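You operate a simulated robot arm through the tools that you are given. There is no shell and no other tool.

The job below is to be done with a simulated robot arm. You get a single attempt, and the scene is never put back.

Task
Hook the unit up to the line cabinet and prove each guard on the way.
Fine: Cock and port valve stay shut. Start must refuse with NO FAN; fan on, NO EARTH; earth clip on its bar, NO HOSE; filler coupled, VALVE. Press stop for READY; fan, clip and filler stay on.

It is judged by the outcome, as a careful person would: the job done as asked, and still so three seconds after it is handed in. It fails if anything else is knocked over, pushed out of place, dropped, spilled or broken.

Robot
A 7-joint arm with a two-finger parallel gripper, fixed in place. Base frame: the origin is on the floor under the middle of its stand, x ahead of it, y to its left, z up. Units: mm, rad, N and s.
With the tool pointing down near the work surface it reaches from about 100 to 840 mm from the base axis. Its first joint turns from -2.007 to 2.007 rad. Payload 3.91 kg.
The TCP is the grasp point between the finger pads, 30 mm short of the fingertips. In the tool frame z runs along the fingers and y along their closing line. Largest opening 110 mm; finger width 20, thickness 10; the body of the gripper, 48 by 112 mm, starts 55 mm behind the TCP.
Orientation is that of the tool frame in the base frame, as a unit quaternion [w, x, y, z]. With the fingers straight down and closing along the base's y, the tool's x points along the base's -x, its y along +y and its z along -z.

Tools
- The arm moves only by the tool play_rows. Its argument "rows" is a list of rows, each an object (a shift or turn left out is 0, a gripper value left out holds the last) with "offset": the shift along the tool's x, y, z in units of 250 mm (1.0 is 250 mm), a list of three; "rot": the turn, a rotation vector about the tool's x, y, z in units of 120 degrees (1.0 is 120 degrees), a list of three; "fingers": the gripper command, from -1 (shut) to 1 (fully open), values between in proportion. In form: [{"offset": [dx, dy, dz], "rot": [ax, ay, az], "fingers": fingers}, ...]. A call has 1 to 20 rows; each row is the pose to reach, as a shift and turn from the pose commanded when the call began, along the tool's axes at that moment. A call with a number of a shift or a turn outside -1 to 1 is refused whole. Each row takes 0.2 s and may step no farther than 50 mm and 0.15 rad from the row before; otherwise, or with a gripper value out of range, the whole call is refused. A pose out of reach is approached as far as the arm can. The call stops where the force on the tool passes 40 N (or 10 N more than at its start, if that is more) or the arm is blocked; 0.2 s more then pass. Each finger travels about 153 mm/s and halts on what it meets, pressing with about 39 N; the grip force reading is that of the motor and also rises with nothing between the fingers. The clock runs only during rows and for 0.2 s after the last one: add rows that repeat a pose to give the fingers time. The reply holds the time, the measured pose of the TCP, the force on the tool along the base axes, the opening and the grip force, in the units named above and with some noise, with the torque about the TCP (base axes, N m) and any sound that the robot's microphone picked up, and new pictures: "pictures" is both (left out), scene, wrist or none.
- Cameras (640 x 400 px; columns grow to the right, rows downward): "scene" is fixed at [221.6, 497.7, 1573.1]; the picture's right is [-0.90, -0.43, 0.00], its down [-0.18, 0.37, -0.91] and it looks along [0.39, -0.82, -0.41] (base axes); focal length 373 px, centre (320, 200). "wrist" rides on the gripper at [72, 17, -103] in the tool frame; the picture's right is [-0.23, 0.97, 0.00], its down [-0.76, -0.18, -0.62] and it looks along [-0.61, -0.14, 0.78] (tool axes); focal length 222 px, centre (320, 200). There is no depth. A picture from a camera that has moved, and an enlarged one, comes with that camera's place and axes in the base frame and with its lens.
- raise_lower(by): slides the trunk up (or, below 0, down) by that many mm; the arm rides with it, the base frame stays. It gives what a move gives, with no picture.
- zoom(camera, box): a new picture of the part [left, top, right, bottom] of that camera's present view, enlarged. The clock stands still meanwhile.
- finish_job(): hands the job in; it is judged then, once.

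Nothing tells you positions but the pictures and the camera data. Unless the task says otherwise, let go and move clear before handing in.

The tools are called after "Call:" as name(argument=value, ...) on one line, values as JSON. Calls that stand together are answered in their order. play_rows: Moves the arm, as the interface text tells. Its arguments: {"type":"object","properties":{"rows":{"type":"array"},"pictures":{"type":"string","enum":["both","scene","wrist","none"]}},"required":["rows"]} The other tools are called the same way: raise_lower (by) moves the trunk up or down; zoom (camera, box) takes an enlarged picture of a part of a camera's view; finish_job () hands the job in.

At the start:

```text
t: 0.0
tcp_pos: [418.8, -518.1, 1400.6]
tcp_rot: [0.0, 0.0, 1.0, 0.0]
force: [-0.2, 1.1, 0.8]
torque: [-0.05, -0.03, -0.02]
opening: 110.2
gripper_force: 0.0
trunk travel left (down, up): [-900.0, 90.0]
```

scene: 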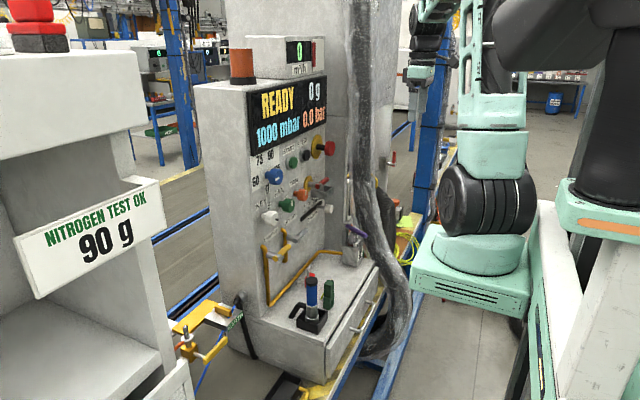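
wrist: 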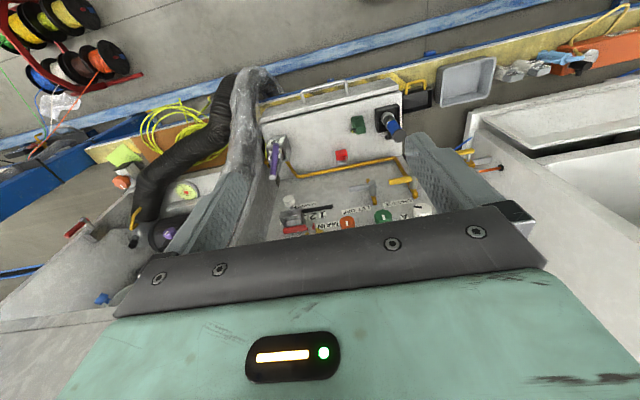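

I see a line cabinet with a control panel reading READY, a filler on a shelf, and a duct and reels to the side. Before moving I will take enlarged views of the panel and shelf.

Call:
zoom(camera="scene", box=[235, 70, 355, 145])

Call:
zoom(camera="scene", box=[240, 130, 360, 205])

Call:
zoom(camera="scene", box=[240, 200, 432, 320])

Call:
zoom(camera="scene", box=[140, 270, 332, 390])

Call:
zoom(camera="wrist", box=[240, 80, 432, 200])

Call:
zoom(camera="wrist", box=[240, 160, 432, 280])

Call:
zoom(camera="wrist", box=[80, 60, 272, 180])

Call:
zoom(camera="wrist", box=[40, 150, 296, 310])

```text
5.33 times, centred on (295, 108) of scene
camera zoom: at [221.6, 497.7, 1573.1], right [-0.9, -0.43, 0.0], down [-0.18, 0.37, -0.91], along [0.39, -0.82, -0.41], focal length 1990 px, centre (453, 693)
```

zoom: 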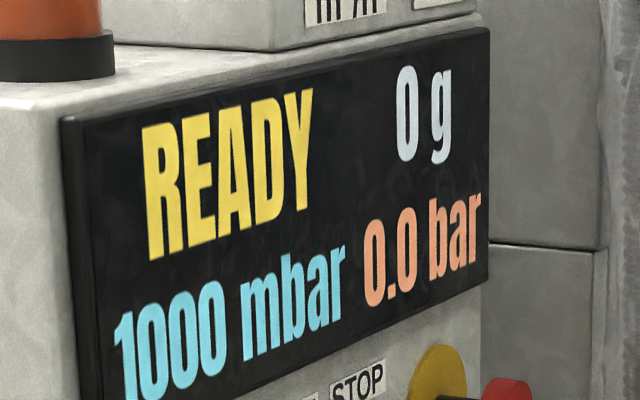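

```text
5.33 times, centred on (300, 168) of scene
camera zoom: at [221.6, 497.7, 1573.1], right [-0.9, -0.43, 0.0], down [-0.18, 0.37, -0.91], along [0.39, -0.82, -0.41], focal length 1990 px, centre (427, 373)
```

zoom: 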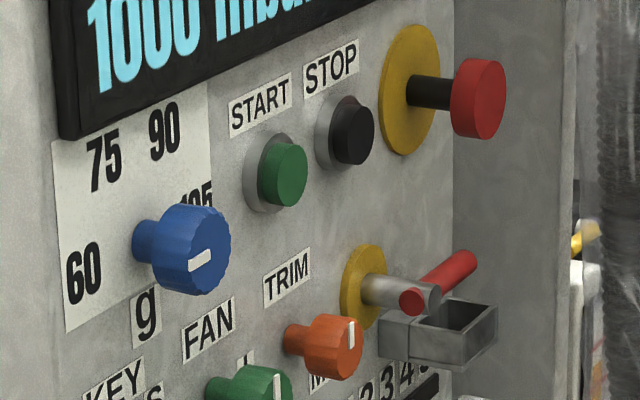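

```text
3.33 times, centred on (336, 260) of scene
camera zoom: at [221.6, 497.7, 1573.1], right [-0.9, -0.43, 0.0], down [-0.18, 0.37, -0.91], along [0.39, -0.82, -0.41], focal length 1243 px, centre (267, 0)
```

zoom: 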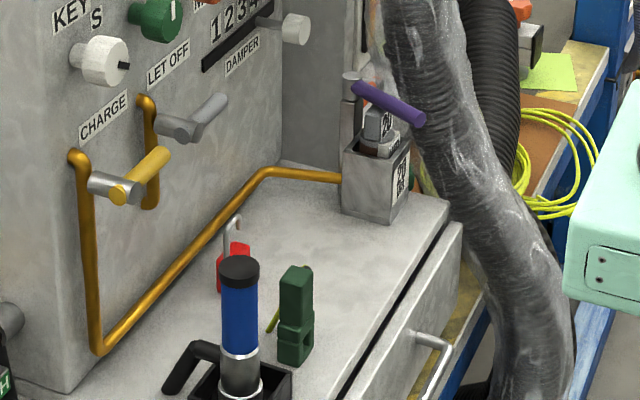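

```text
3.33 times, centred on (236, 330) of scene
camera zoom: at [221.6, 497.7, 1573.1], right [-0.9, -0.43, 0.0], down [-0.18, 0.37, -0.91], along [0.39, -0.82, -0.41], focal length 1243 px, centre (600, -233)
```

zoom: 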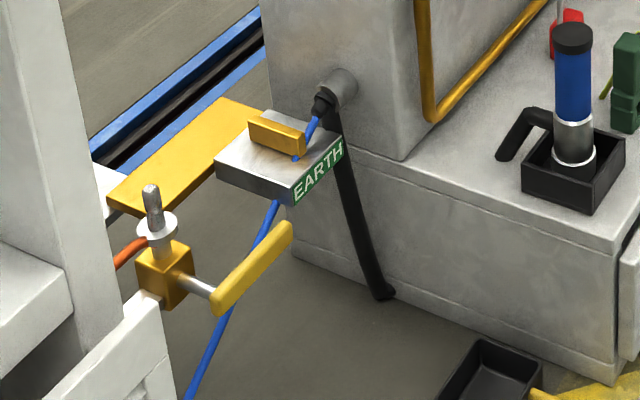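

```text
3.33 times, centred on (336, 140) of wrist
camera zoom: at [347.4, -500.7, 1502.7], right [0.23, 0.97, 0.0], down [0.76, -0.18, 0.62], along [0.61, -0.14, -0.78], focal length 740 px, centre (267, 400)
```

zoom: 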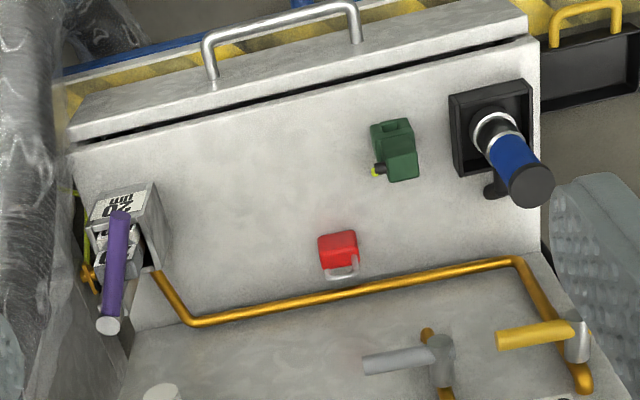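

```text
3.33 times, centred on (336, 220) of wrist
camera zoom: at [347.4, -500.7, 1502.7], right [0.23, 0.97, 0.0], down [0.76, -0.18, 0.62], along [0.61, -0.14, -0.78], focal length 740 px, centre (267, 133)
```

zoom: 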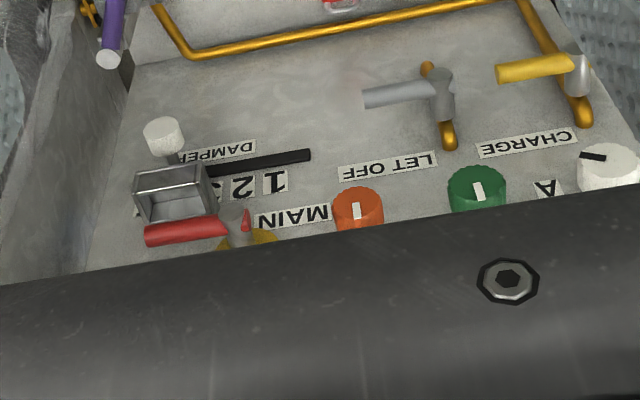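

```text
3.33 times, centred on (176, 120) of wrist
camera zoom: at [347.4, -500.7, 1502.7], right [0.23, 0.97, 0.0], down [0.76, -0.18, 0.62], along [0.61, -0.14, -0.78], focal length 740 px, centre (800, 467)
```

zoom: 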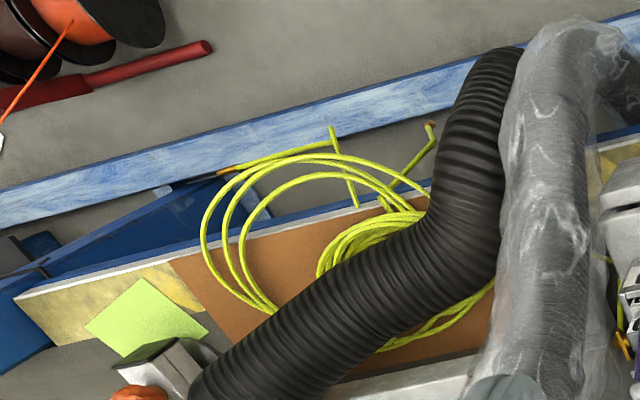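

```text
2.50 times, centred on (168, 230) of wrist
camera zoom: at [347.4, -500.7, 1502.7], right [0.23, 0.97, 0.0], down [0.76, -0.18, 0.62], along [0.61, -0.14, -0.78], focal length 555 px, centre (700, 125)
```

zoom: 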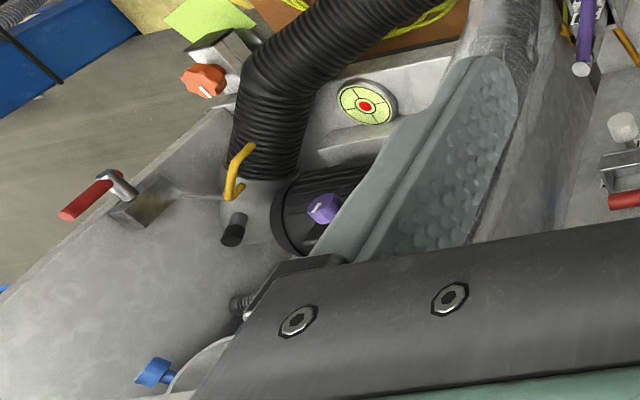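

The panel faces the robot at x≈780 with the shelf in front of it, and the unit and port are to the robot's left. I will enlarge the right and top of the wrist view, then move to get clearer views.

Call:
zoom(camera="wrist", box=[420, 100, 580, 200])

Call:
zoom(camera="scene", box=[160, 290, 256, 350])

Call:
zoom(camera="scene", box=[280, 260, 376, 320])

Call:
zoom(camera="scene", box=[224, 330, 384, 400])

Call:
zoom(camera="scene", box=[0, 0, 240, 150])

Call:
zoom(camera="scene", box=[240, 150, 336, 210])

Call:
zoom(camera="scene", box=[320, 170, 432, 240])

```text
4.00 times, centred on (500, 150) of wrist
camera zoom: at [347.4, -500.7, 1502.7], right [0.23, 0.97, 0.0], down [0.76, -0.18, 0.62], along [0.61, -0.14, -0.78], focal length 888 px, centre (-400, 400)
```

zoom: 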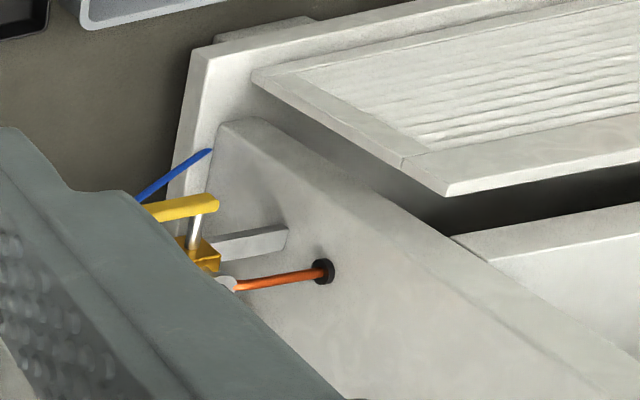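

```text
6.67 times, centred on (208, 320) of scene
camera zoom: at [221.6, 497.7, 1573.1], right [-0.9, -0.43, 0.0], down [-0.18, 0.37, -0.91], along [0.39, -0.82, -0.41], focal length 2487 px, centre (1067, -600)
```

zoom: 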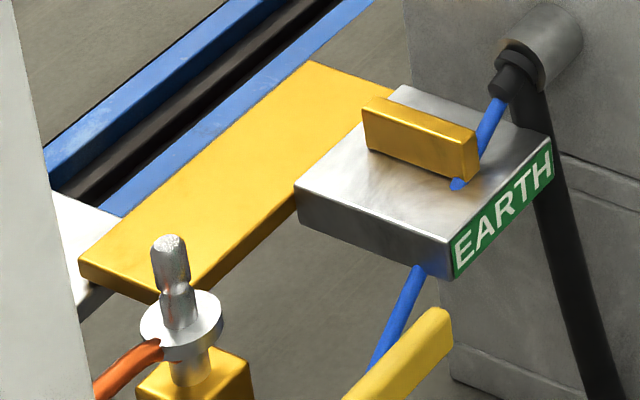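

```text
6.67 times, centred on (328, 290) of scene
camera zoom: at [221.6, 497.7, 1573.1], right [-0.9, -0.43, 0.0], down [-0.18, 0.37, -0.91], along [0.39, -0.82, -0.41], focal length 2487 px, centre (267, -400)
```

zoom: 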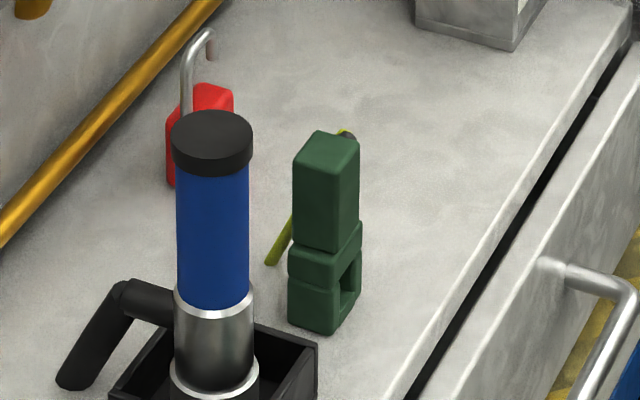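

```text
4.00 times, centred on (304, 365) of scene
camera zoom: at [221.6, 497.7, 1573.1], right [-0.9, -0.43, 0.0], down [-0.18, 0.37, -0.91], along [0.39, -0.82, -0.41], focal length 1492 px, centre (384, -460)
```

zoom: 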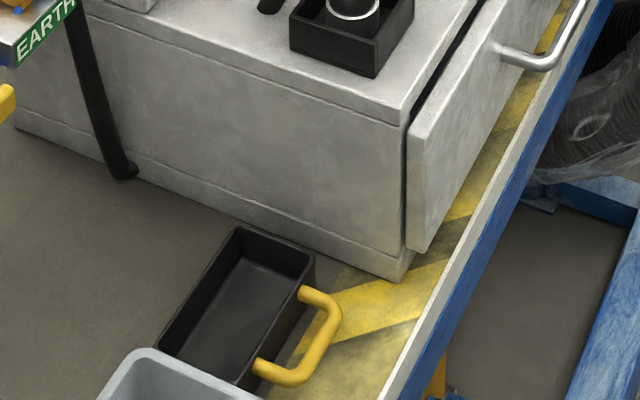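

```text
2.67 times, centred on (120, 75) of scene
camera zoom: at [221.6, 497.7, 1573.1], right [-0.9, -0.43, 0.0], down [-0.18, 0.37, -0.91], along [0.39, -0.82, -0.41], focal length 995 px, centre (853, 533)
```

zoom: 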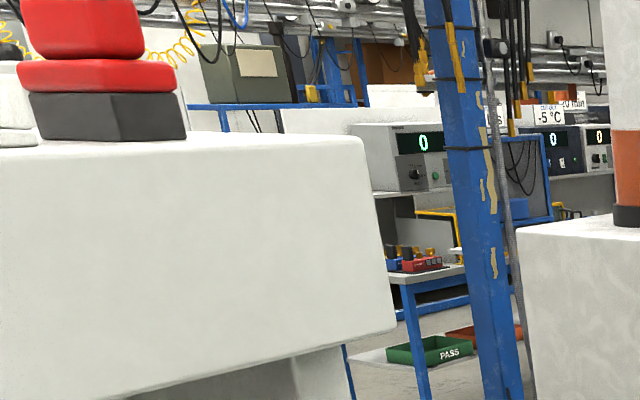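

```text
6.67 times, centred on (288, 180) of scene
camera zoom: at [221.6, 497.7, 1573.1], right [-0.9, -0.43, 0.0], down [-0.18, 0.37, -0.91], along [0.39, -0.82, -0.41], focal length 2487 px, centre (533, 333)
```

zoom: 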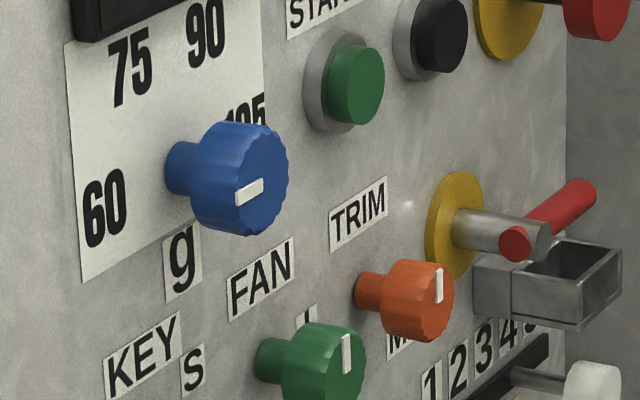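

```text
5.71 times, centred on (376, 205) of scene
camera zoom: at [221.6, 497.7, 1573.1], right [-0.9, -0.43, 0.0], down [-0.18, 0.37, -0.91], along [0.39, -0.82, -0.41], focal length 2132 px, centre (0, 171)
```

zoom: 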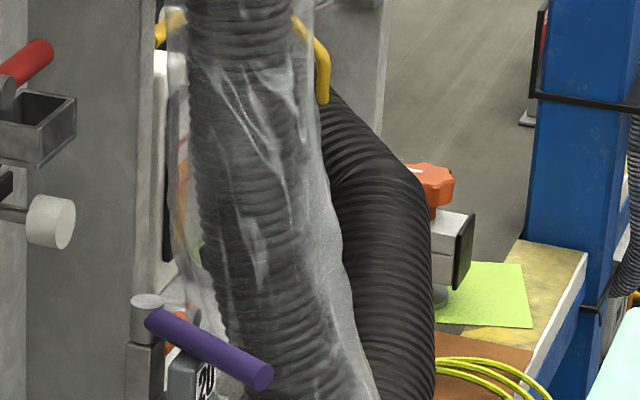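

The filler stands in a black cradle, the green clip is behind it, and the EARTH block and brass port stub are at left. I will turn the wrist to look towards the earth block and port.

Call:
play_rows(rows=[{"rot": [0, 0, -0.0625], "fingers": -1}, {"rot": [0, 0, -0.125]}, {"rot": [0, 0, -0.1875]}, {"rot": [0, 0, -0.25]}, {"rot": [0, 0, -0.3125]}, {"rot": [0, 0, -0.375]}])

```text
t: 1.4
tcp_pos: [421.3, -517.3, 1399.5]
tcp_rot: [-0.001, -0.384, 0.923, 0.0]
force: [0.4, -0.9, 0.6]
torque: [-0.03, 0.01, -0.02]
opening: 0.0
gripper_force: 38.1
trunk travel left (down, up): [-900.0, 90.0]
camera wrist: at [357.3, -557.0, 1502.5], right [-0.53, 0.85, 0.0], down [0.66, 0.41, 0.62], along [0.53, 0.33, -0.78], focal length 222 px, centre (320, 200)
```

scene: 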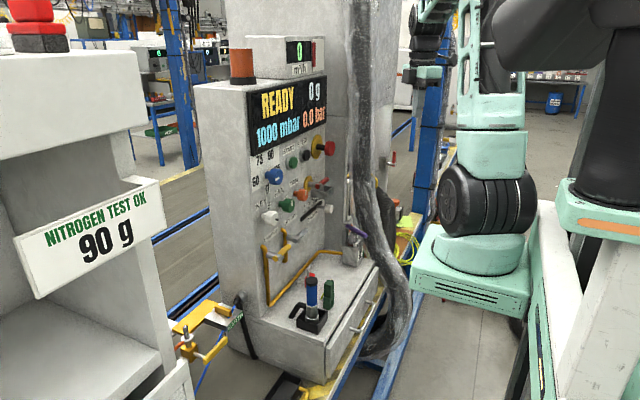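
wrist: 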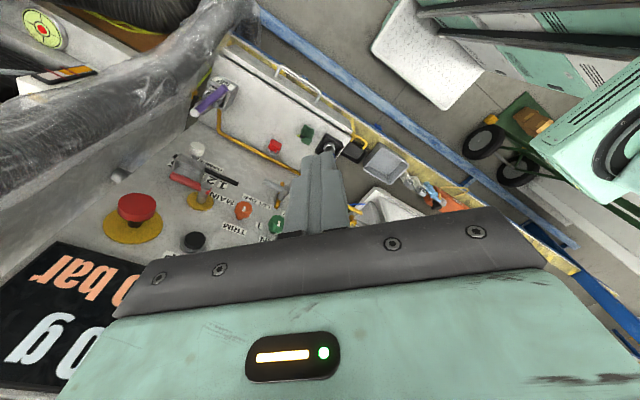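

The e-stop and STOP button are visible and the fingers are shut. I will turn back and move about 220 mm to the left to look over the port and earth block.

Call:
play_rows(rows=[{"offset": [-0.083, 0.121, 0], "rot": [0, 0, 0.0625]}, {"offset": [-0.167, 0.242, 0], "rot": [0, 0, 0.125]}, {"offset": [-0.25, 0.364, 0], "rot": [0, 0, 0.1875]}, {"offset": [-0.333, 0.485, 0], "rot": [0, 0, 0.25]}, {"offset": [-0.417, 0.606, 0], "rot": [0, 0, 0.3125]}, {"offset": [-0.5, 0.727, 0], "rot": [0, 0, 0.375]}])

```text
t: 2.8
tcp_pos: [385.1, -305.6, 1389.1]
tcp_rot: [0.0, 0.0, 1.0, 0.0]
force: [0.2, -0.2, -0.2]
torque: [0.02, 0.03, 0.0]
opening: 0.0
gripper_force: 37.2
out of reach, approached as far as the arm can: row 6
trunk travel left (down, up): [-900.0, 90.0]
camera wrist: at [312.9, -288.6, 1491.2], right [0.23, 0.97, 0.0], down [0.76, -0.18, 0.62], along [0.61, -0.14, -0.78], focal length 222 px, centre (320, 200)
```

scene: 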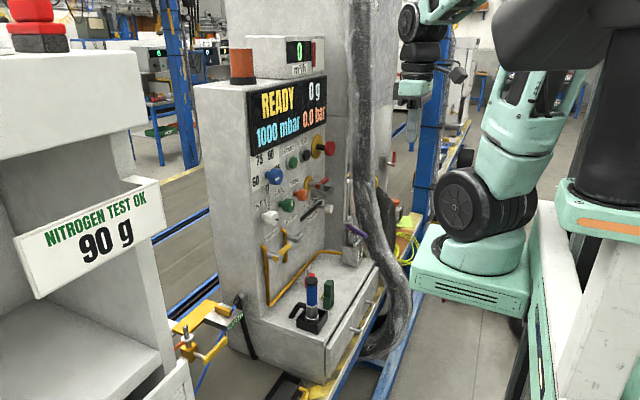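
wrist: 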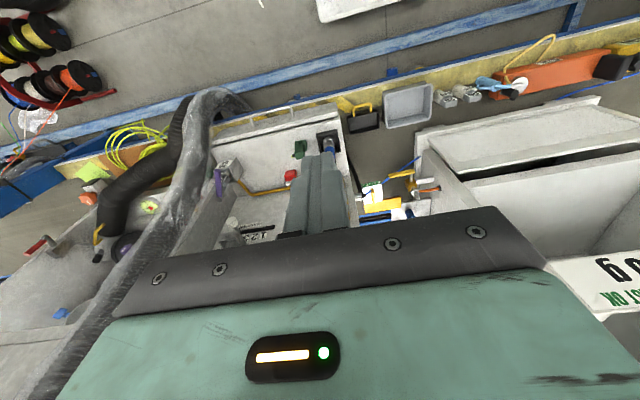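

The arm reached its limit here, but the camera now covers the port area. I will enlarge the wrist view around the shelf, the earth block and the port.

Call:
zoom(camera="wrist", box=[340, 140, 468, 220])

Call:
zoom(camera="wrist", box=[200, 90, 360, 190])

Call:
zoom(camera="wrist", box=[400, 80, 640, 230])

```text
5.00 times, centred on (404, 180) of wrist
camera zoom: at [312.9, -288.6, 1491.2], right [0.23, 0.97, 0.0], down [0.76, -0.18, 0.62], along [0.61, -0.14, -0.78], focal length 1111 px, centre (-100, 300)
```

zoom: 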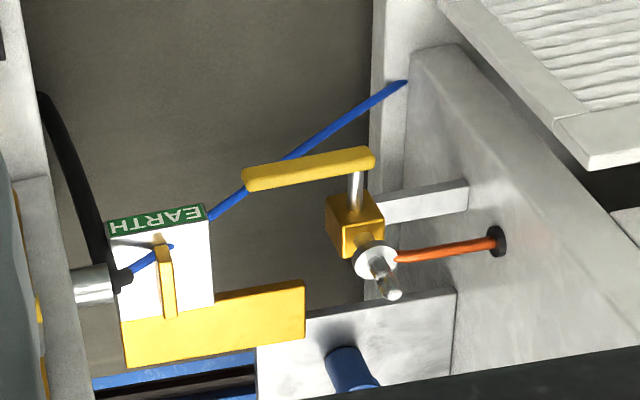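

```text
4.00 times, centred on (280, 140) of wrist
camera zoom: at [312.9, -288.6, 1491.2], right [0.23, 0.97, 0.0], down [0.76, -0.18, 0.62], along [0.61, -0.14, -0.78], focal length 888 px, centre (480, 440)
```

zoom: 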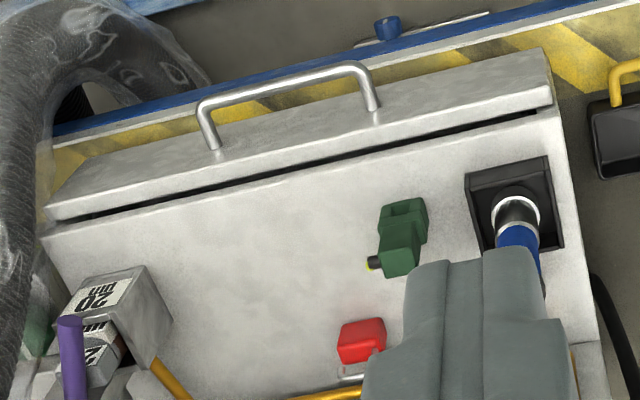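

```text
2.67 times, centred on (520, 155) of wrist
camera zoom: at [312.9, -288.6, 1491.2], right [0.23, 0.97, 0.0], down [0.76, -0.18, 0.62], along [0.61, -0.14, -0.78], focal length 592 px, centre (-213, 320)
```

zoom: 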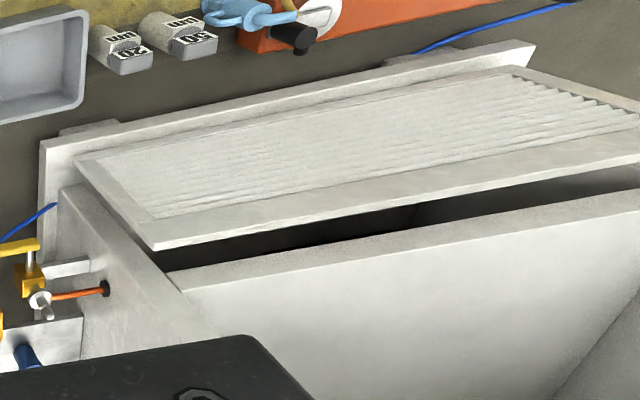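

The bar on the EARTH block is near (890,-204,790), the port stub tip near (888,-50,850), the filler near (648,-337) and the clip near (634,-436). I will lower the trunk to a better working height, then turn the tool so the camera sits on top when the tool is level.

Call:
raise_lower(by=-200)

Call:
play_rows(rows=[{"rot": [0, 0, -0.07]}, {"rot": [0, 0, -0.14]}, {"rot": [0, 0, -0.21]}, {"rot": [0, 0, -0.28]}, {"rot": [0, 0, -0.35]}, {"rot": [0, 0, -0.42]}, {"rot": [0, 0, -0.49]}, {"rot": [0, 0, -0.56]}, {"rot": [0, 0, -0.63]}, {"rot": [0, 0, -0.7]}, {"rot": [0, 0, -0.75]}])

```text
t: 5.0
tcp_pos: [384.7, -305.0, 1188.6]
tcp_rot: [0.0, 0.0, 1.0, -0.001]
force: [-0.6, 0.4, -0.3]
torque: [0.01, -0.02, 0.01]
opening: 0.1
gripper_force: 37.6
trunk travel left (down, up): [-700.0, 290.0]
```

```text
t: 7.4
tcp_pos: [384.8, -306.7, 1189.2]
tcp_rot: [0.0, 0.707, -0.707, 0.0]
force: [0.2, 0.0, 0.4]
torque: [0.0, 0.01, 0.0]
opening: 0.0
gripper_force: 37.9
trunk travel left (down, up): [-700.0, 290.0]
camera wrist: at [368.0, -378.3, 1291.4], right [-0.97, 0.23, 0.0], down [0.18, 0.76, 0.62], along [0.14, 0.61, -0.78], focal length 222 px, centre (320, 200)
```

scene: 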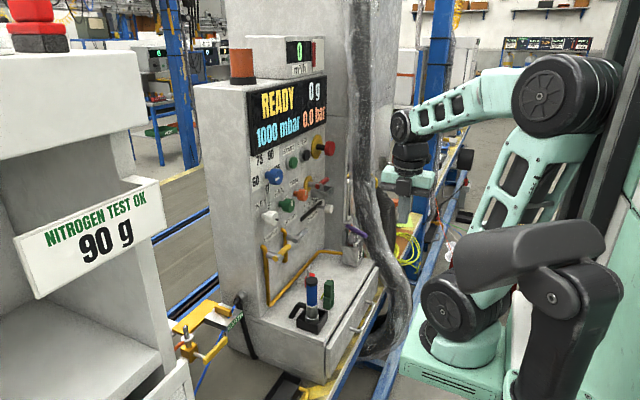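
wrist: 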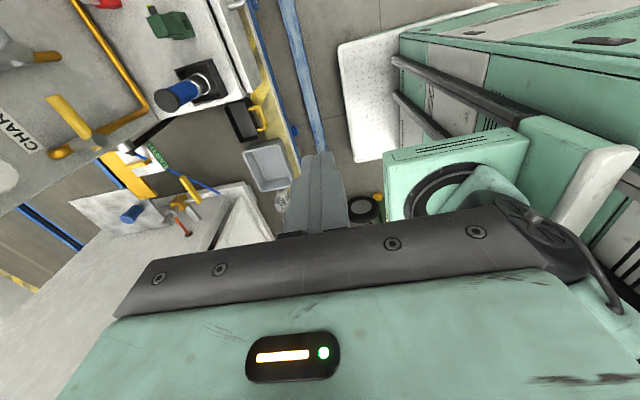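

The arm turned freely. I will complete the half turn and check the pose.

Call:
play_rows(rows=[{"rot": [0, 0, -0.07]}, {"rot": [0, 0, -0.14]}, {"rot": [0, 0, -0.21]}, {"rot": [0, 0, -0.28]}, {"rot": [0, 0, -0.35]}, {"rot": [0, 0, -0.42]}, {"rot": [0, 0, -0.49]}, {"rot": [0, 0, -0.56]}, {"rot": [0, 0, -0.63]}, {"rot": [0, 0, -0.7]}, {"rot": [0, 0, -0.75]}], pictures="wrist")

```text
t: 9.8
tcp_pos: [482.1, -228.2, 1110.8]
tcp_rot: [0.012, 0.999, -0.032, -0.002]
force: [-0.8, -0.6, 0.2]
torque: [-0.03, -0.03, 0.0]
opening: 0.0
gripper_force: 37.3
out of reach, approached as far as the arm can: row 6, 7, 8, 9, 10, 11
trunk travel left (down, up): [-700.0, 290.0]
camera wrist: at [553.7, -247.5, 1212.1], right [-0.29, -0.96, 0.02], down [-0.75, 0.24, 0.62], along [-0.6, 0.16, -0.78], focal length 222 px, centre (320, 200)
```

wrist: 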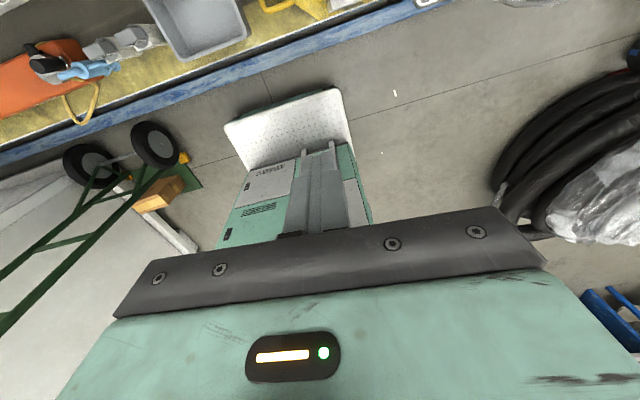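

The wrist reached a joint limit near the end, but the half turn is essentially done. Next I will tilt the tool up to level, pointing at the panel.

Call:
play_rows(rows=[{"rot": [0, 0.07, 0]}, {"rot": [0, 0.14, 0]}, {"rot": [0, 0.21, 0]}, {"rot": [0, 0.28, 0]}, {"rot": [0, 0.35, 0]}, {"rot": [0, 0.42, 0]}, {"rot": [0, 0.49, 0]}, {"rot": [0, 0.56, 0]}, {"rot": [0, 0.63, 0]}, {"rot": [0, 0.7, 0]}, {"rot": [0, 0.75, 0]}])

```text
t: 12.2
tcp_pos: [573.4, -365.3, 1178.3]
tcp_rot: [0.029, 0.711, -0.012, 0.703]
force: [-0.1, 0.1, -0.8]
torque: [-0.01, 0.01, -0.02]
opening: 0.2
gripper_force: 38.0
out of reach, approached as far as the arm can: row 1, 2, 3, 4, 5, 6, 7, 8, 9, 10, 11
trunk travel left (down, up): [-700.0, 290.0]
camera wrist: at [470.1, -374.8, 1251.7], right [-0.06, -0.98, -0.2], down [-0.62, 0.2, -0.76], along [0.78, 0.08, -0.62], focal length 222 px, centre (320, 200)
```

scene: 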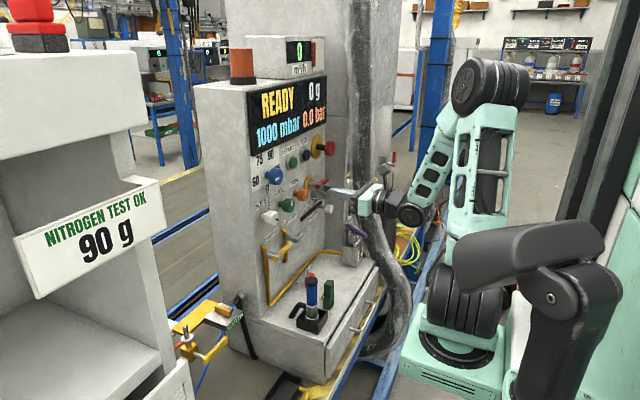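
wrist: 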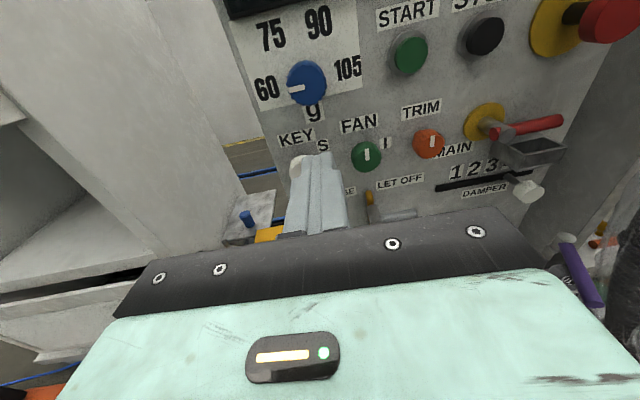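

The tool is now level with an upright view of the panel. I will enlarge the controls.

Call:
zoom(camera="wrist", box=[230, 0, 550, 200])

Call:
zoom(camera="wrist", box=[320, 90, 480, 190])

Call:
zoom(camera="wrist", box=[480, 180, 640, 280])

```text
2.00 times, centred on (390, 100) of wrist
camera zoom: at [470.1, -374.8, 1251.7], right [-0.06, -0.98, -0.2], down [-0.62, 0.2, -0.76], along [0.78, 0.08, -0.62], focal length 444 px, centre (180, 400)
```

zoom: 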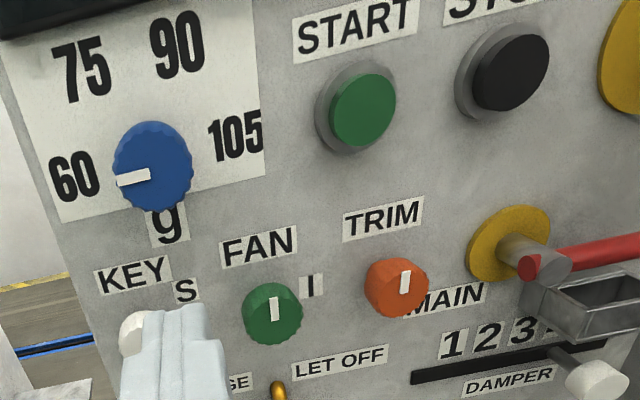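

```text
4.00 times, centred on (400, 140) of wrist
camera zoom: at [470.1, -374.8, 1251.7], right [-0.06, -0.98, -0.2], down [-0.62, 0.2, -0.76], along [0.78, 0.08, -0.62], focal length 888 px, centre (0, 440)
```

zoom: 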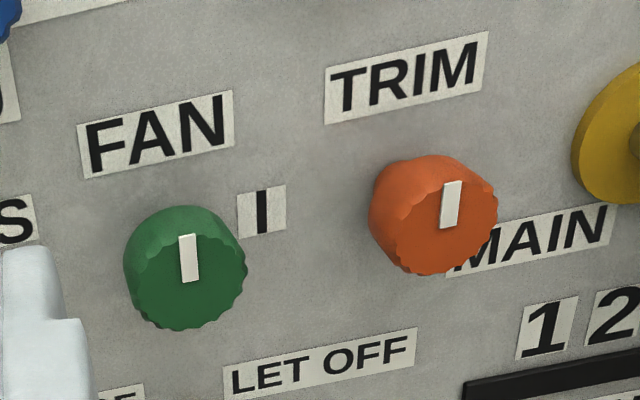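

```text
4.00 times, centred on (560, 230) of wrist
camera zoom: at [470.1, -374.8, 1251.7], right [-0.06, -0.98, -0.2], down [-0.62, 0.2, -0.76], along [0.78, 0.08, -0.62], focal length 888 px, centre (-640, 80)
```

zoom: 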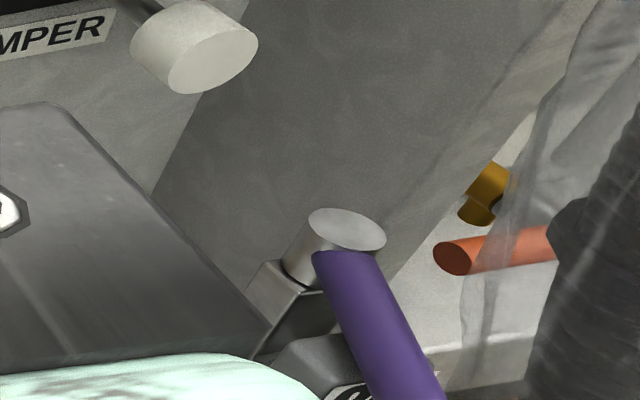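

START is near (794,-502,1192), STOP near (796,-594,1191) and FAN near (779,-432,1076), with its pointer up and "I" to the upper right. I will first square the tool up with the panel.

Call:
play_rows(rows=[{"rot": [0.0277, 0.0054, 0.0115]}, {"rot": [0.0277, 0.0054, 0.0115]}], pictures="none")

```text
t: 12.8
tcp_pos: [572.2, -367.3, 1177.8]
tcp_rot: [0.002, 0.706, -0.003, 0.708]
force: [0.3, -0.3, 0.3]
torque: [-0.01, -0.02, 0.01]
opening: 0.1
gripper_force: 37.5
trunk travel left (down, up): [-700.0, 290.0]
```

The tool is squared up and within reach. I will move in front of the START button, stopping about 60 mm short.

Call:
play_rows(rows=[{"offset": [0.011, 0.108, 0.102]}, {"offset": [0.022, 0.216, 0.205]}, {"offset": [0.034, 0.324, 0.307]}, {"offset": [0.045, 0.432, 0.41]}, {"offset": [0.056, 0.54, 0.512]}, {"offset": [0.056, 0.54, 0.512]}])

```text
t: 14.2
tcp_pos: [650.3, -438.6, 1255.6]
tcp_rot: [0.002, 0.705, -0.003, 0.71]
force: [0.6, 0.2, 0.2]
torque: [0.02, -0.03, 0.02]
opening: 0.3
gripper_force: 37.8
out of reach, approached as far as the arm can: row 1, 2, 3, 4, 5, 6
trunk travel left (down, up): [-700.0, 290.0]
camera wrist: at [547.2, -454.5, 1325.6], right [-0.01, -0.97, -0.23], down [-0.62, 0.18, -0.76], along [0.79, 0.14, -0.6], focal length 222 px, centre (320, 200)
```

scene: 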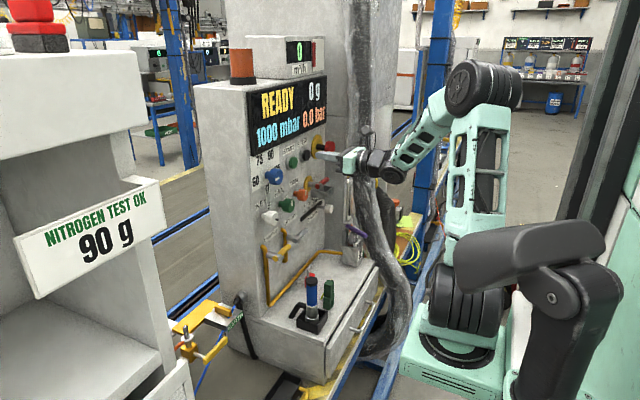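
wrist: 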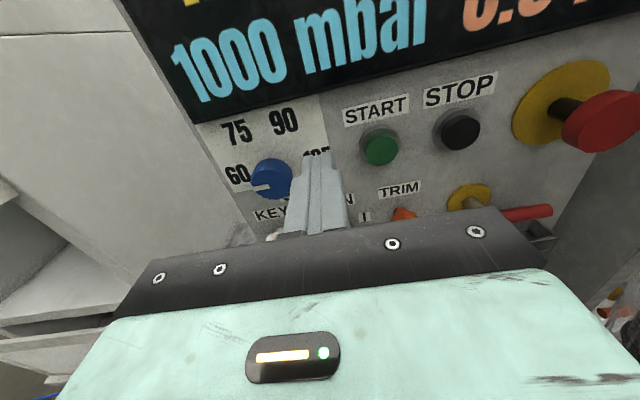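

With this roll a wrist joint limit stops the arm short of START. I will roll the hand back a quarter turn while moving in front of START, since roll does not matter for pressing.

Call:
play_rows(rows=[{"rot": [0, 0, 0.07]}, {"rot": [0, 0, 0.14]}, {"rot": [0, 0, 0.21]}, {"offset": [-0.03, 0.03, 0.02], "rot": [0, 0, 0.28]}, {"offset": [-0.06, 0.06, 0.05], "rot": [0, 0, 0.35]}, {"offset": [-0.1, 0.1, 0.08], "rot": [0, 0, 0.42]}, {"offset": [-0.14, 0.14, 0.11], "rot": [0, 0, 0.49]}, {"offset": [-0.18, 0.18, 0.14], "rot": [0, 0, 0.56]}, {"offset": [-0.22, 0.22, 0.17], "rot": [0, 0, 0.63]}, {"offset": [-0.256, 0.252, 0.2], "rot": [0, 0, 0.7]}, {"offset": [-0.256, 0.252, 0.2], "rot": [0, 0, 0.75]}])

```text
t: 16.6
tcp_pos: [640.7, -437.0, 1247.1]
tcp_rot: [0.5, -0.496, 0.503, -0.502]
force: [-0.4, 0.5, 0.5]
torque: [-0.03, -0.01, 0.01]
opening: 0.1
gripper_force: 37.7
out of reach, approached as far as the arm can: row 4, 5, 6, 7, 8, 9, 10, 11
trunk travel left (down, up): [-700.0, 290.0]
camera wrist: at [537.6, -508.8, 1229.1], right [0.01, 0.23, -0.97], down [-0.62, 0.77, 0.18], along [0.79, 0.6, 0.15], focal length 222 px, centre (320, 200)
```

scene: 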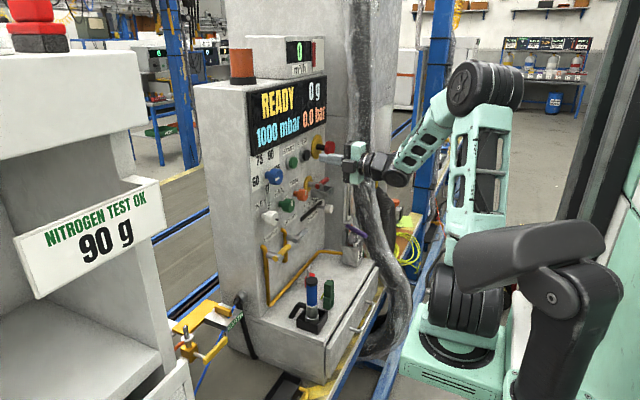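
wrist: 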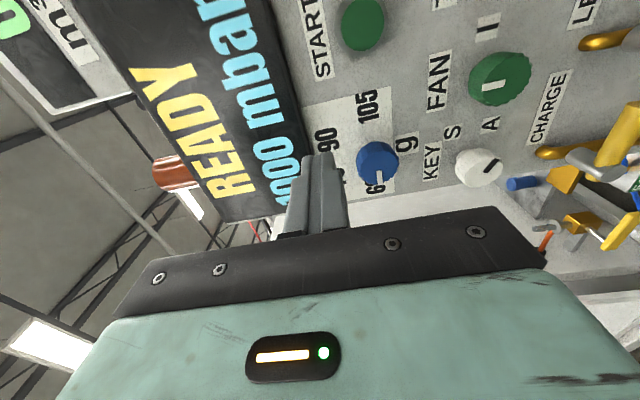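

The roll worked but the arm still cannot shift right, so the bend at the wrist is limiting. I will yaw the tool about 30° to the right, in line with the arm, and approach START at that angle.

Call:
play_rows(rows=[{"rot": [0, 0.065, 0]}, {"rot": [0, 0.13, 0]}, {"rot": [0, 0.195, 0]}, {"rot": [0, 0.25, 0]}, {"offset": [0.03, 0.055, 0.09], "rot": [0, 0.25, 0]}, {"offset": [0.06, 0.11, 0.18], "rot": [0, 0.25, 0]}, {"offset": [0.09, 0.165, 0.27], "rot": [0, 0.25, 0]}, {"offset": [0.12, 0.22, 0.368], "rot": [0, 0.25, 0]}])

```text
t: 18.4
tcp_pos: [685.6, -454.8, 1236.1]
tcp_rot: [-0.354, 0.349, -0.613, 0.614]
force: [0.5, 0.3, -0.3]
torque: [0.01, -0.03, 0.01]
opening: 0.0
gripper_force: 37.5
out of reach, approached as far as the arm can: row 6, 7, 8
trunk travel left (down, up): [-700.0, 290.0]
camera wrist: at [560.9, -464.7, 1217.2], right [0.12, 0.2, -0.97], down [-0.15, 0.97, 0.18], along [0.98, 0.13, 0.15], focal length 222 px, centre (320, 200)
```

scene: 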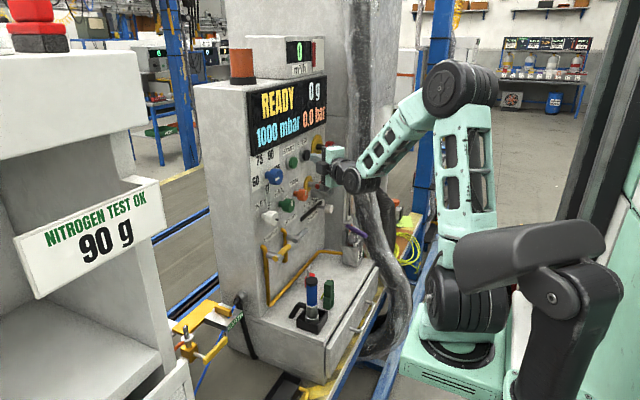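
wrist: 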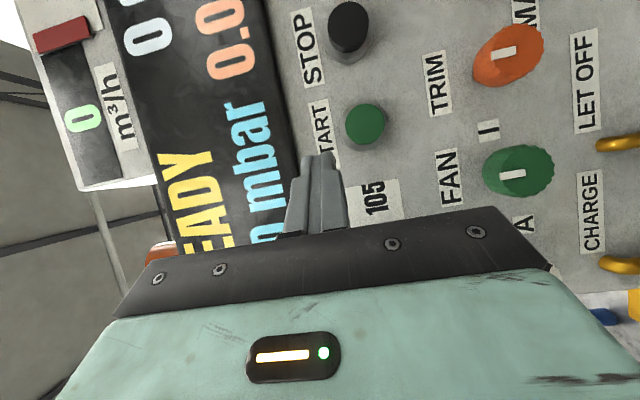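

The arm stops high each time, so the trunk is too high for a level tool at this height. I will lower the trunk 150 mm and try again.

Call:
raise_lower(by=-150)

```text
t: 20.1
tcp_pos: [686.4, -455.2, 1086.4]
tcp_rot: [-0.353, 0.348, -0.613, 0.615]
force: [0.4, -0.2, 0.2]
torque: [-0.01, 0.0, -0.02]
opening: 0.2
gripper_force: 38.1
trunk travel left (down, up): [-550.0, 440.0]
```

The hand is now at z≈1086, below START. I will rise to the START height and approach to about 40 mm short.

Call:
play_rows(rows=[{"offset": [-0.01, -0.14, 0.02]}, {"offset": [-0.02, -0.28, 0.05]}, {"offset": [-0.035, -0.424, 0.1]}, {"offset": [-0.052, -0.424, 0.187]}, {"offset": [-0.052, -0.424, 0.187]}])

```text
t: 21.3
tcp_pos: [731.0, -467.6, 1194.9]
tcp_rot: [-0.354, 0.349, -0.612, 0.615]
force: [-0.2, 0.1, 0.0]
torque: [0.0, -0.03, 0.03]
opening: 0.0
gripper_force: 38.2
trunk travel left (down, up): [-550.0, 440.0]
camera wrist: at [606.8, -477.9, 1175.6], right [0.12, 0.2, -0.97], down [-0.15, 0.97, 0.18], along [0.98, 0.13, 0.15], focal length 222 px, centre (320, 200)
```

scene: 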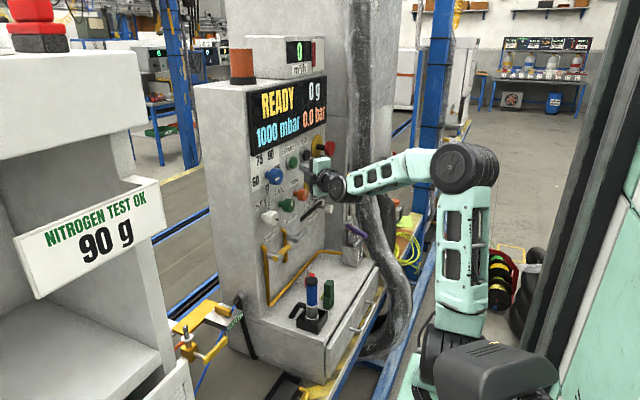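
wrist: 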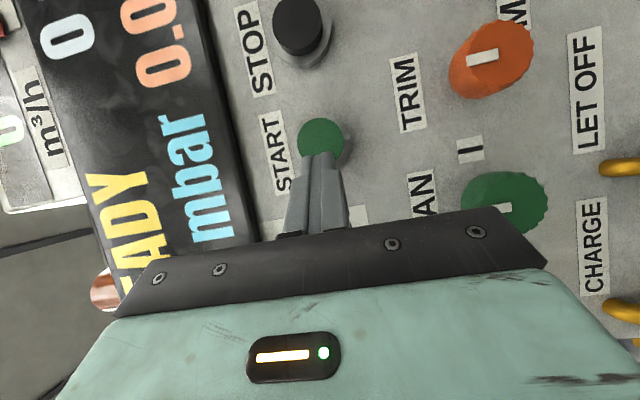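

The fingertips are lined up with START, about 40 mm away, and the display is in view of the scene camera. I will press gently along +x and watch the force and the display.

Call:
play_rows(rows=[{"offset": [0.012, 0, 0.08]}, {"offset": [0.024, 0, 0.15]}, {"offset": [0.016, 0, 0.17]}, {"offset": [0.012, 0, 0.183]}, {"offset": [0.008, 0, 0.19]}])

```text
t: 22.5
tcp_pos: [755.6, -485.3, 1198.5]
tcp_rot: [0.354, -0.349, 0.614, -0.613]
force: [0.0, -0.2, 0.3]
torque: [-0.02, -0.01, 0.01]
opening: 0.0
gripper_force: 37.9
out of reach, approached as far as the arm can: row 2, 3, 4, 5
trunk travel left (down, up): [-550.0, 440.0]
camera wrist: at [630.2, -496.6, 1179.1], right [0.12, 0.2, -0.97], down [-0.15, 0.97, 0.18], along [0.98, 0.13, 0.15], focal length 222 px, centre (320, 200)
```

scene: 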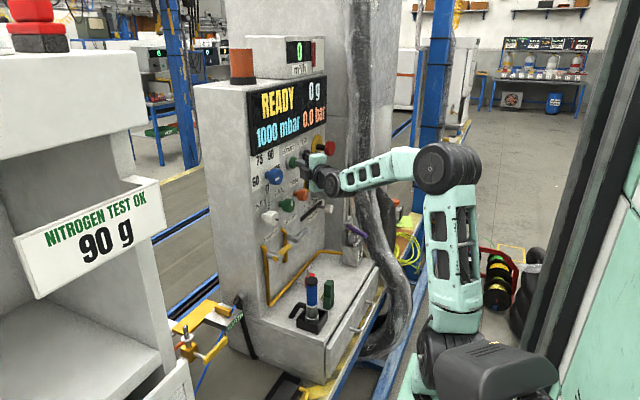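
wrist: 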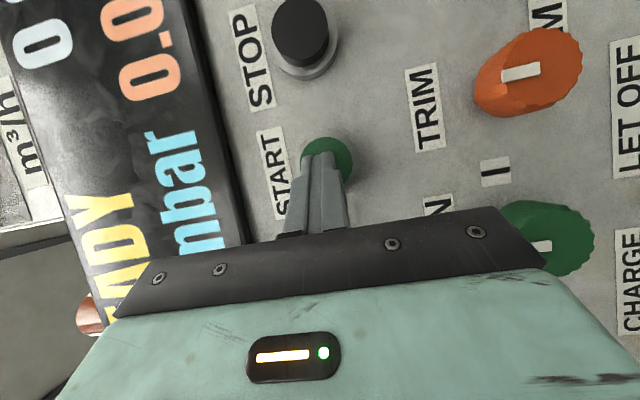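

The arm ran out about 10 mm short of the button. I will back off clear of the knobs, lower the trunk another 100 mm, and come back up to START.

Call:
play_rows(rows=[{"offset": [0, 0, -0.16]}, {"offset": [0, 0, -0.3]}], pictures="none")

Call:
raise_lower(by=-120)

```text
t: 23.1
tcp_pos: [691.9, -447.9, 1198.6]
tcp_rot: [-0.354, 0.349, -0.613, 0.615]
force: [0.2, 0.0, 0.3]
torque: [0.0, -0.03, 0.05]
opening: 0.0
gripper_force: 38.4
trunk travel left (down, up): [-550.0, 440.0]
```

```text
t: 24.6
tcp_pos: [692.3, -448.7, 1077.6]
tcp_rot: [-0.353, 0.35, -0.612, 0.615]
force: [0.0, -0.3, 0.5]
torque: [-0.04, -0.01, 0.01]
opening: 0.0
gripper_force: 37.5
trunk travel left (down, up): [-430.0, 560.0]
```

I will now rise back to the START height and come to about 15 mm from the button.

Call:
play_rows(rows=[{"offset": [0, -0.16, 0]}, {"offset": [0, -0.32, 0]}, {"offset": [0.01, -0.464, 0.05]}, {"offset": [0.02, -0.464, 0.17]}, {"offset": [0.038, -0.464, 0.286]}, {"offset": [0.038, -0.464, 0.286]}], pictures="wrist")

```text
t: 26.0
tcp_pos: [748.7, -494.4, 1195.7]
tcp_rot: [-0.353, 0.35, -0.612, 0.615]
force: [1.1, -0.1, 0.0]
torque: [0.0, 0.0, 0.0]
opening: 0.0
gripper_force: 37.6
trunk travel left (down, up): [-430.0, 560.0]
camera wrist: at [622.9, -503.2, 1176.3], right [0.12, 0.2, -0.97], down [-0.15, 0.97, 0.18], along [0.98, 0.13, 0.15], focal length 222 px, centre (320, 200)
```

wrist: 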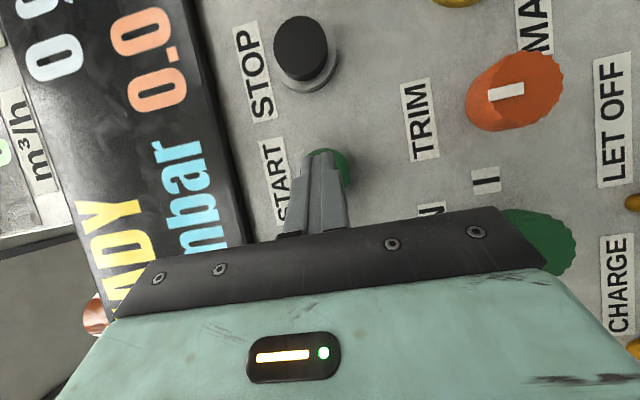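

The arm reached it cleanly this time, with the tip about 14 mm from the START button. I will press along +x in small steps.

Call:
play_rows(rows=[{"offset": [-0.02, 0.012, 0.0346]}, {"offset": [-0.032, 0.012, 0.0554]}, {"offset": [-0.038, 0.012, 0.0658]}, {"offset": [-0.044, 0.012, 0.0762]}])

```text
t: 27.0
tcp_pos: [768.3, -493.6, 1193.0]
tcp_rot: [-0.353, 0.349, -0.613, 0.615]
force: [-31.3, 6.6, -6.1]
torque: [0.04, 0.27, 0.04]
opening: 0.0
gripper_force: 38.0
trunk travel left (down, up): [-430.0, 560.0]
heard: click
camera wrist: at [642.3, -504.3, 1173.8], right [0.12, 0.2, -0.97], down [-0.15, 0.97, 0.18], along [0.98, 0.13, 0.15], focal length 222 px, centre (320, 200)
```

scene: 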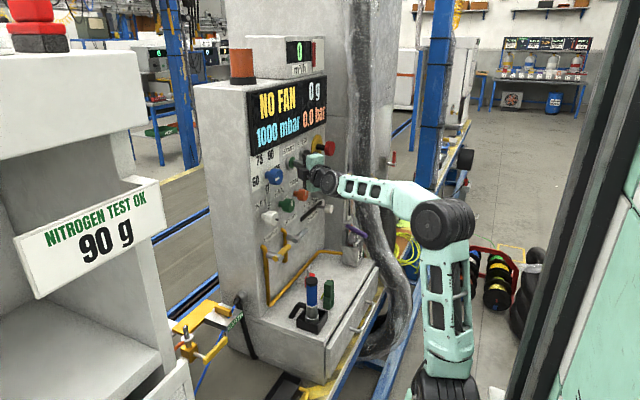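
wrist: 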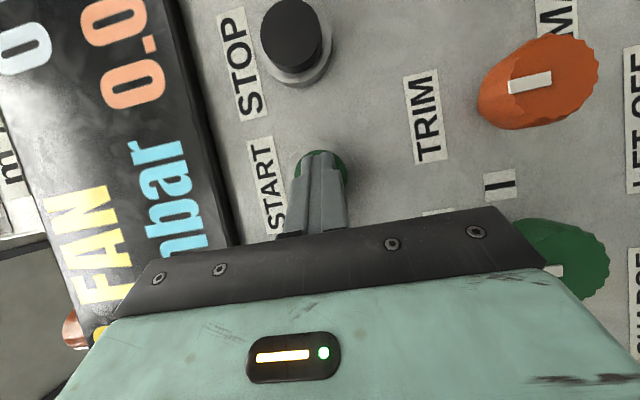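

START refused with NO FAN on the display, as required. Next I will back off, lower the trunk to the FAN knob's height and square the tool to the panel.

Call:
play_rows(rows=[{"offset": [0.04, 0, -0.0693]}, {"offset": [0.04, 0, -0.25]}, {"offset": [0.04, 0, -0.42]}], pictures="scene")

Call:
raise_lower(by=-120)

```text
t: 27.9
tcp_pos: [737.3, -358.5, 1163.2]
tcp_rot: [0.403, -0.419, 0.595, -0.555]
force: [4.2, -0.3, -11.9]
torque: [0.06, 0.39, 0.03]
opening: 0.0
gripper_force: 37.7
trunk travel left (down, up): [-430.0, 560.0]
stopped in row 3: the force on the tool passed its limit at 67 N (the readings are from after the stop); the commanded pose is now the measured one
```

scene: 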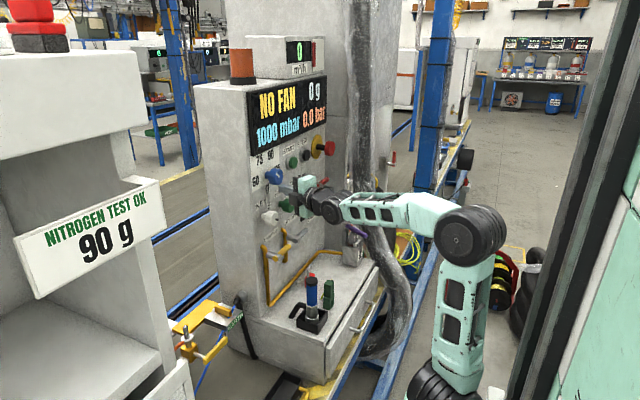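

```text
t: 29.4
tcp_pos: [737.0, -357.9, 1046.1]
tcp_rot: [0.404, -0.417, 0.593, -0.558]
force: [0.1, -0.3, -0.6]
torque: [0.0, 0.01, -0.02]
opening: 0.0
gripper_force: 37.9
trunk travel left (down, up): [-310.0, 680.0]
```

The arm swung aside during the retreat and touched something near the blue knob at 67 N. I will look at the panel before doing anything else.

Call:
play_rows(rows=[{"offset": [0, 0, 0]}])

Call:
zoom(camera="scene", box=[240, 140, 352, 210])

```text
t: 29.8
tcp_pos: [738.0, -358.1, 1045.4]
tcp_rot: [0.405, -0.417, 0.592, -0.558]
force: [0.8, -0.2, 0.1]
torque: [0.0, -0.03, -0.01]
opening: 0.0
gripper_force: 37.8
trunk travel left (down, up): [-310.0, 680.0]
camera wrist: at [615.5, -392.4, 1032.2], right [0.03, 0.24, -0.97], down [-0.33, 0.92, 0.22], along [0.94, 0.32, 0.11], focal length 222 px, centre (320, 200)
```

scene: 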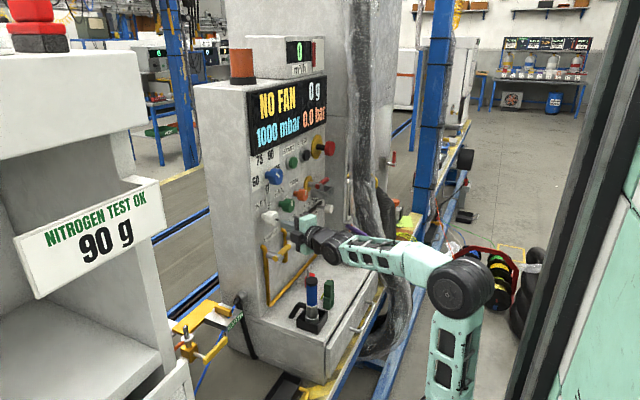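
wrist: 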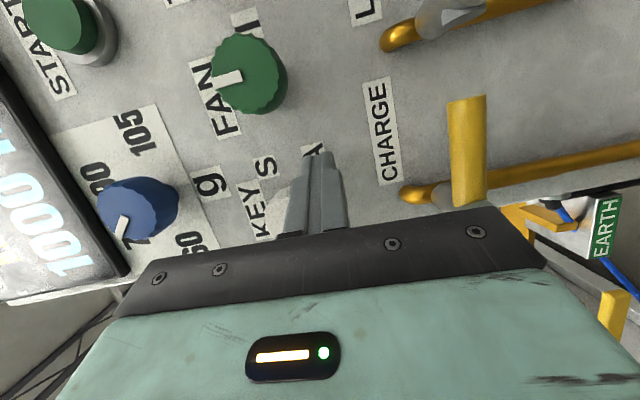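

```text
5.71 times, centred on (296, 175) of scene
camera zoom: at [221.6, 497.7, 1573.1], right [-0.9, -0.43, 0.0], down [-0.18, 0.37, -0.91], along [0.39, -0.82, -0.41], focal length 2132 px, centre (457, 343)
```

zoom: 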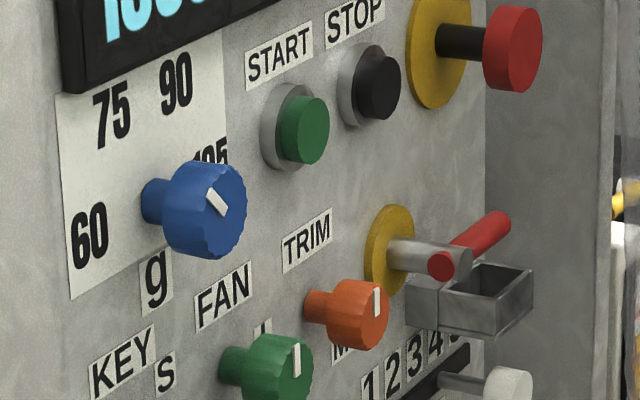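

The touch turned the blue gram knob from 60 to about 75, so I will have to set it back. First I will retreat slowly from the panel, away from the yellow CHARGE lever, and check how the arm behaves.

Call:
play_rows(rows=[{"offset": [0.0325, 0.004, -0.0945]}, {"offset": [0.065, 0.0085, -0.189]}], pictures="none")

```text
t: 30.4
tcp_pos: [688.1, -355.9, 1045.0]
tcp_rot: [0.405, -0.417, 0.592, -0.558]
force: [0.2, 1.0, -0.2]
torque: [0.0, 0.02, -0.01]
opening: 0.0
gripper_force: 37.8
trunk travel left (down, up): [-310.0, 680.0]
```

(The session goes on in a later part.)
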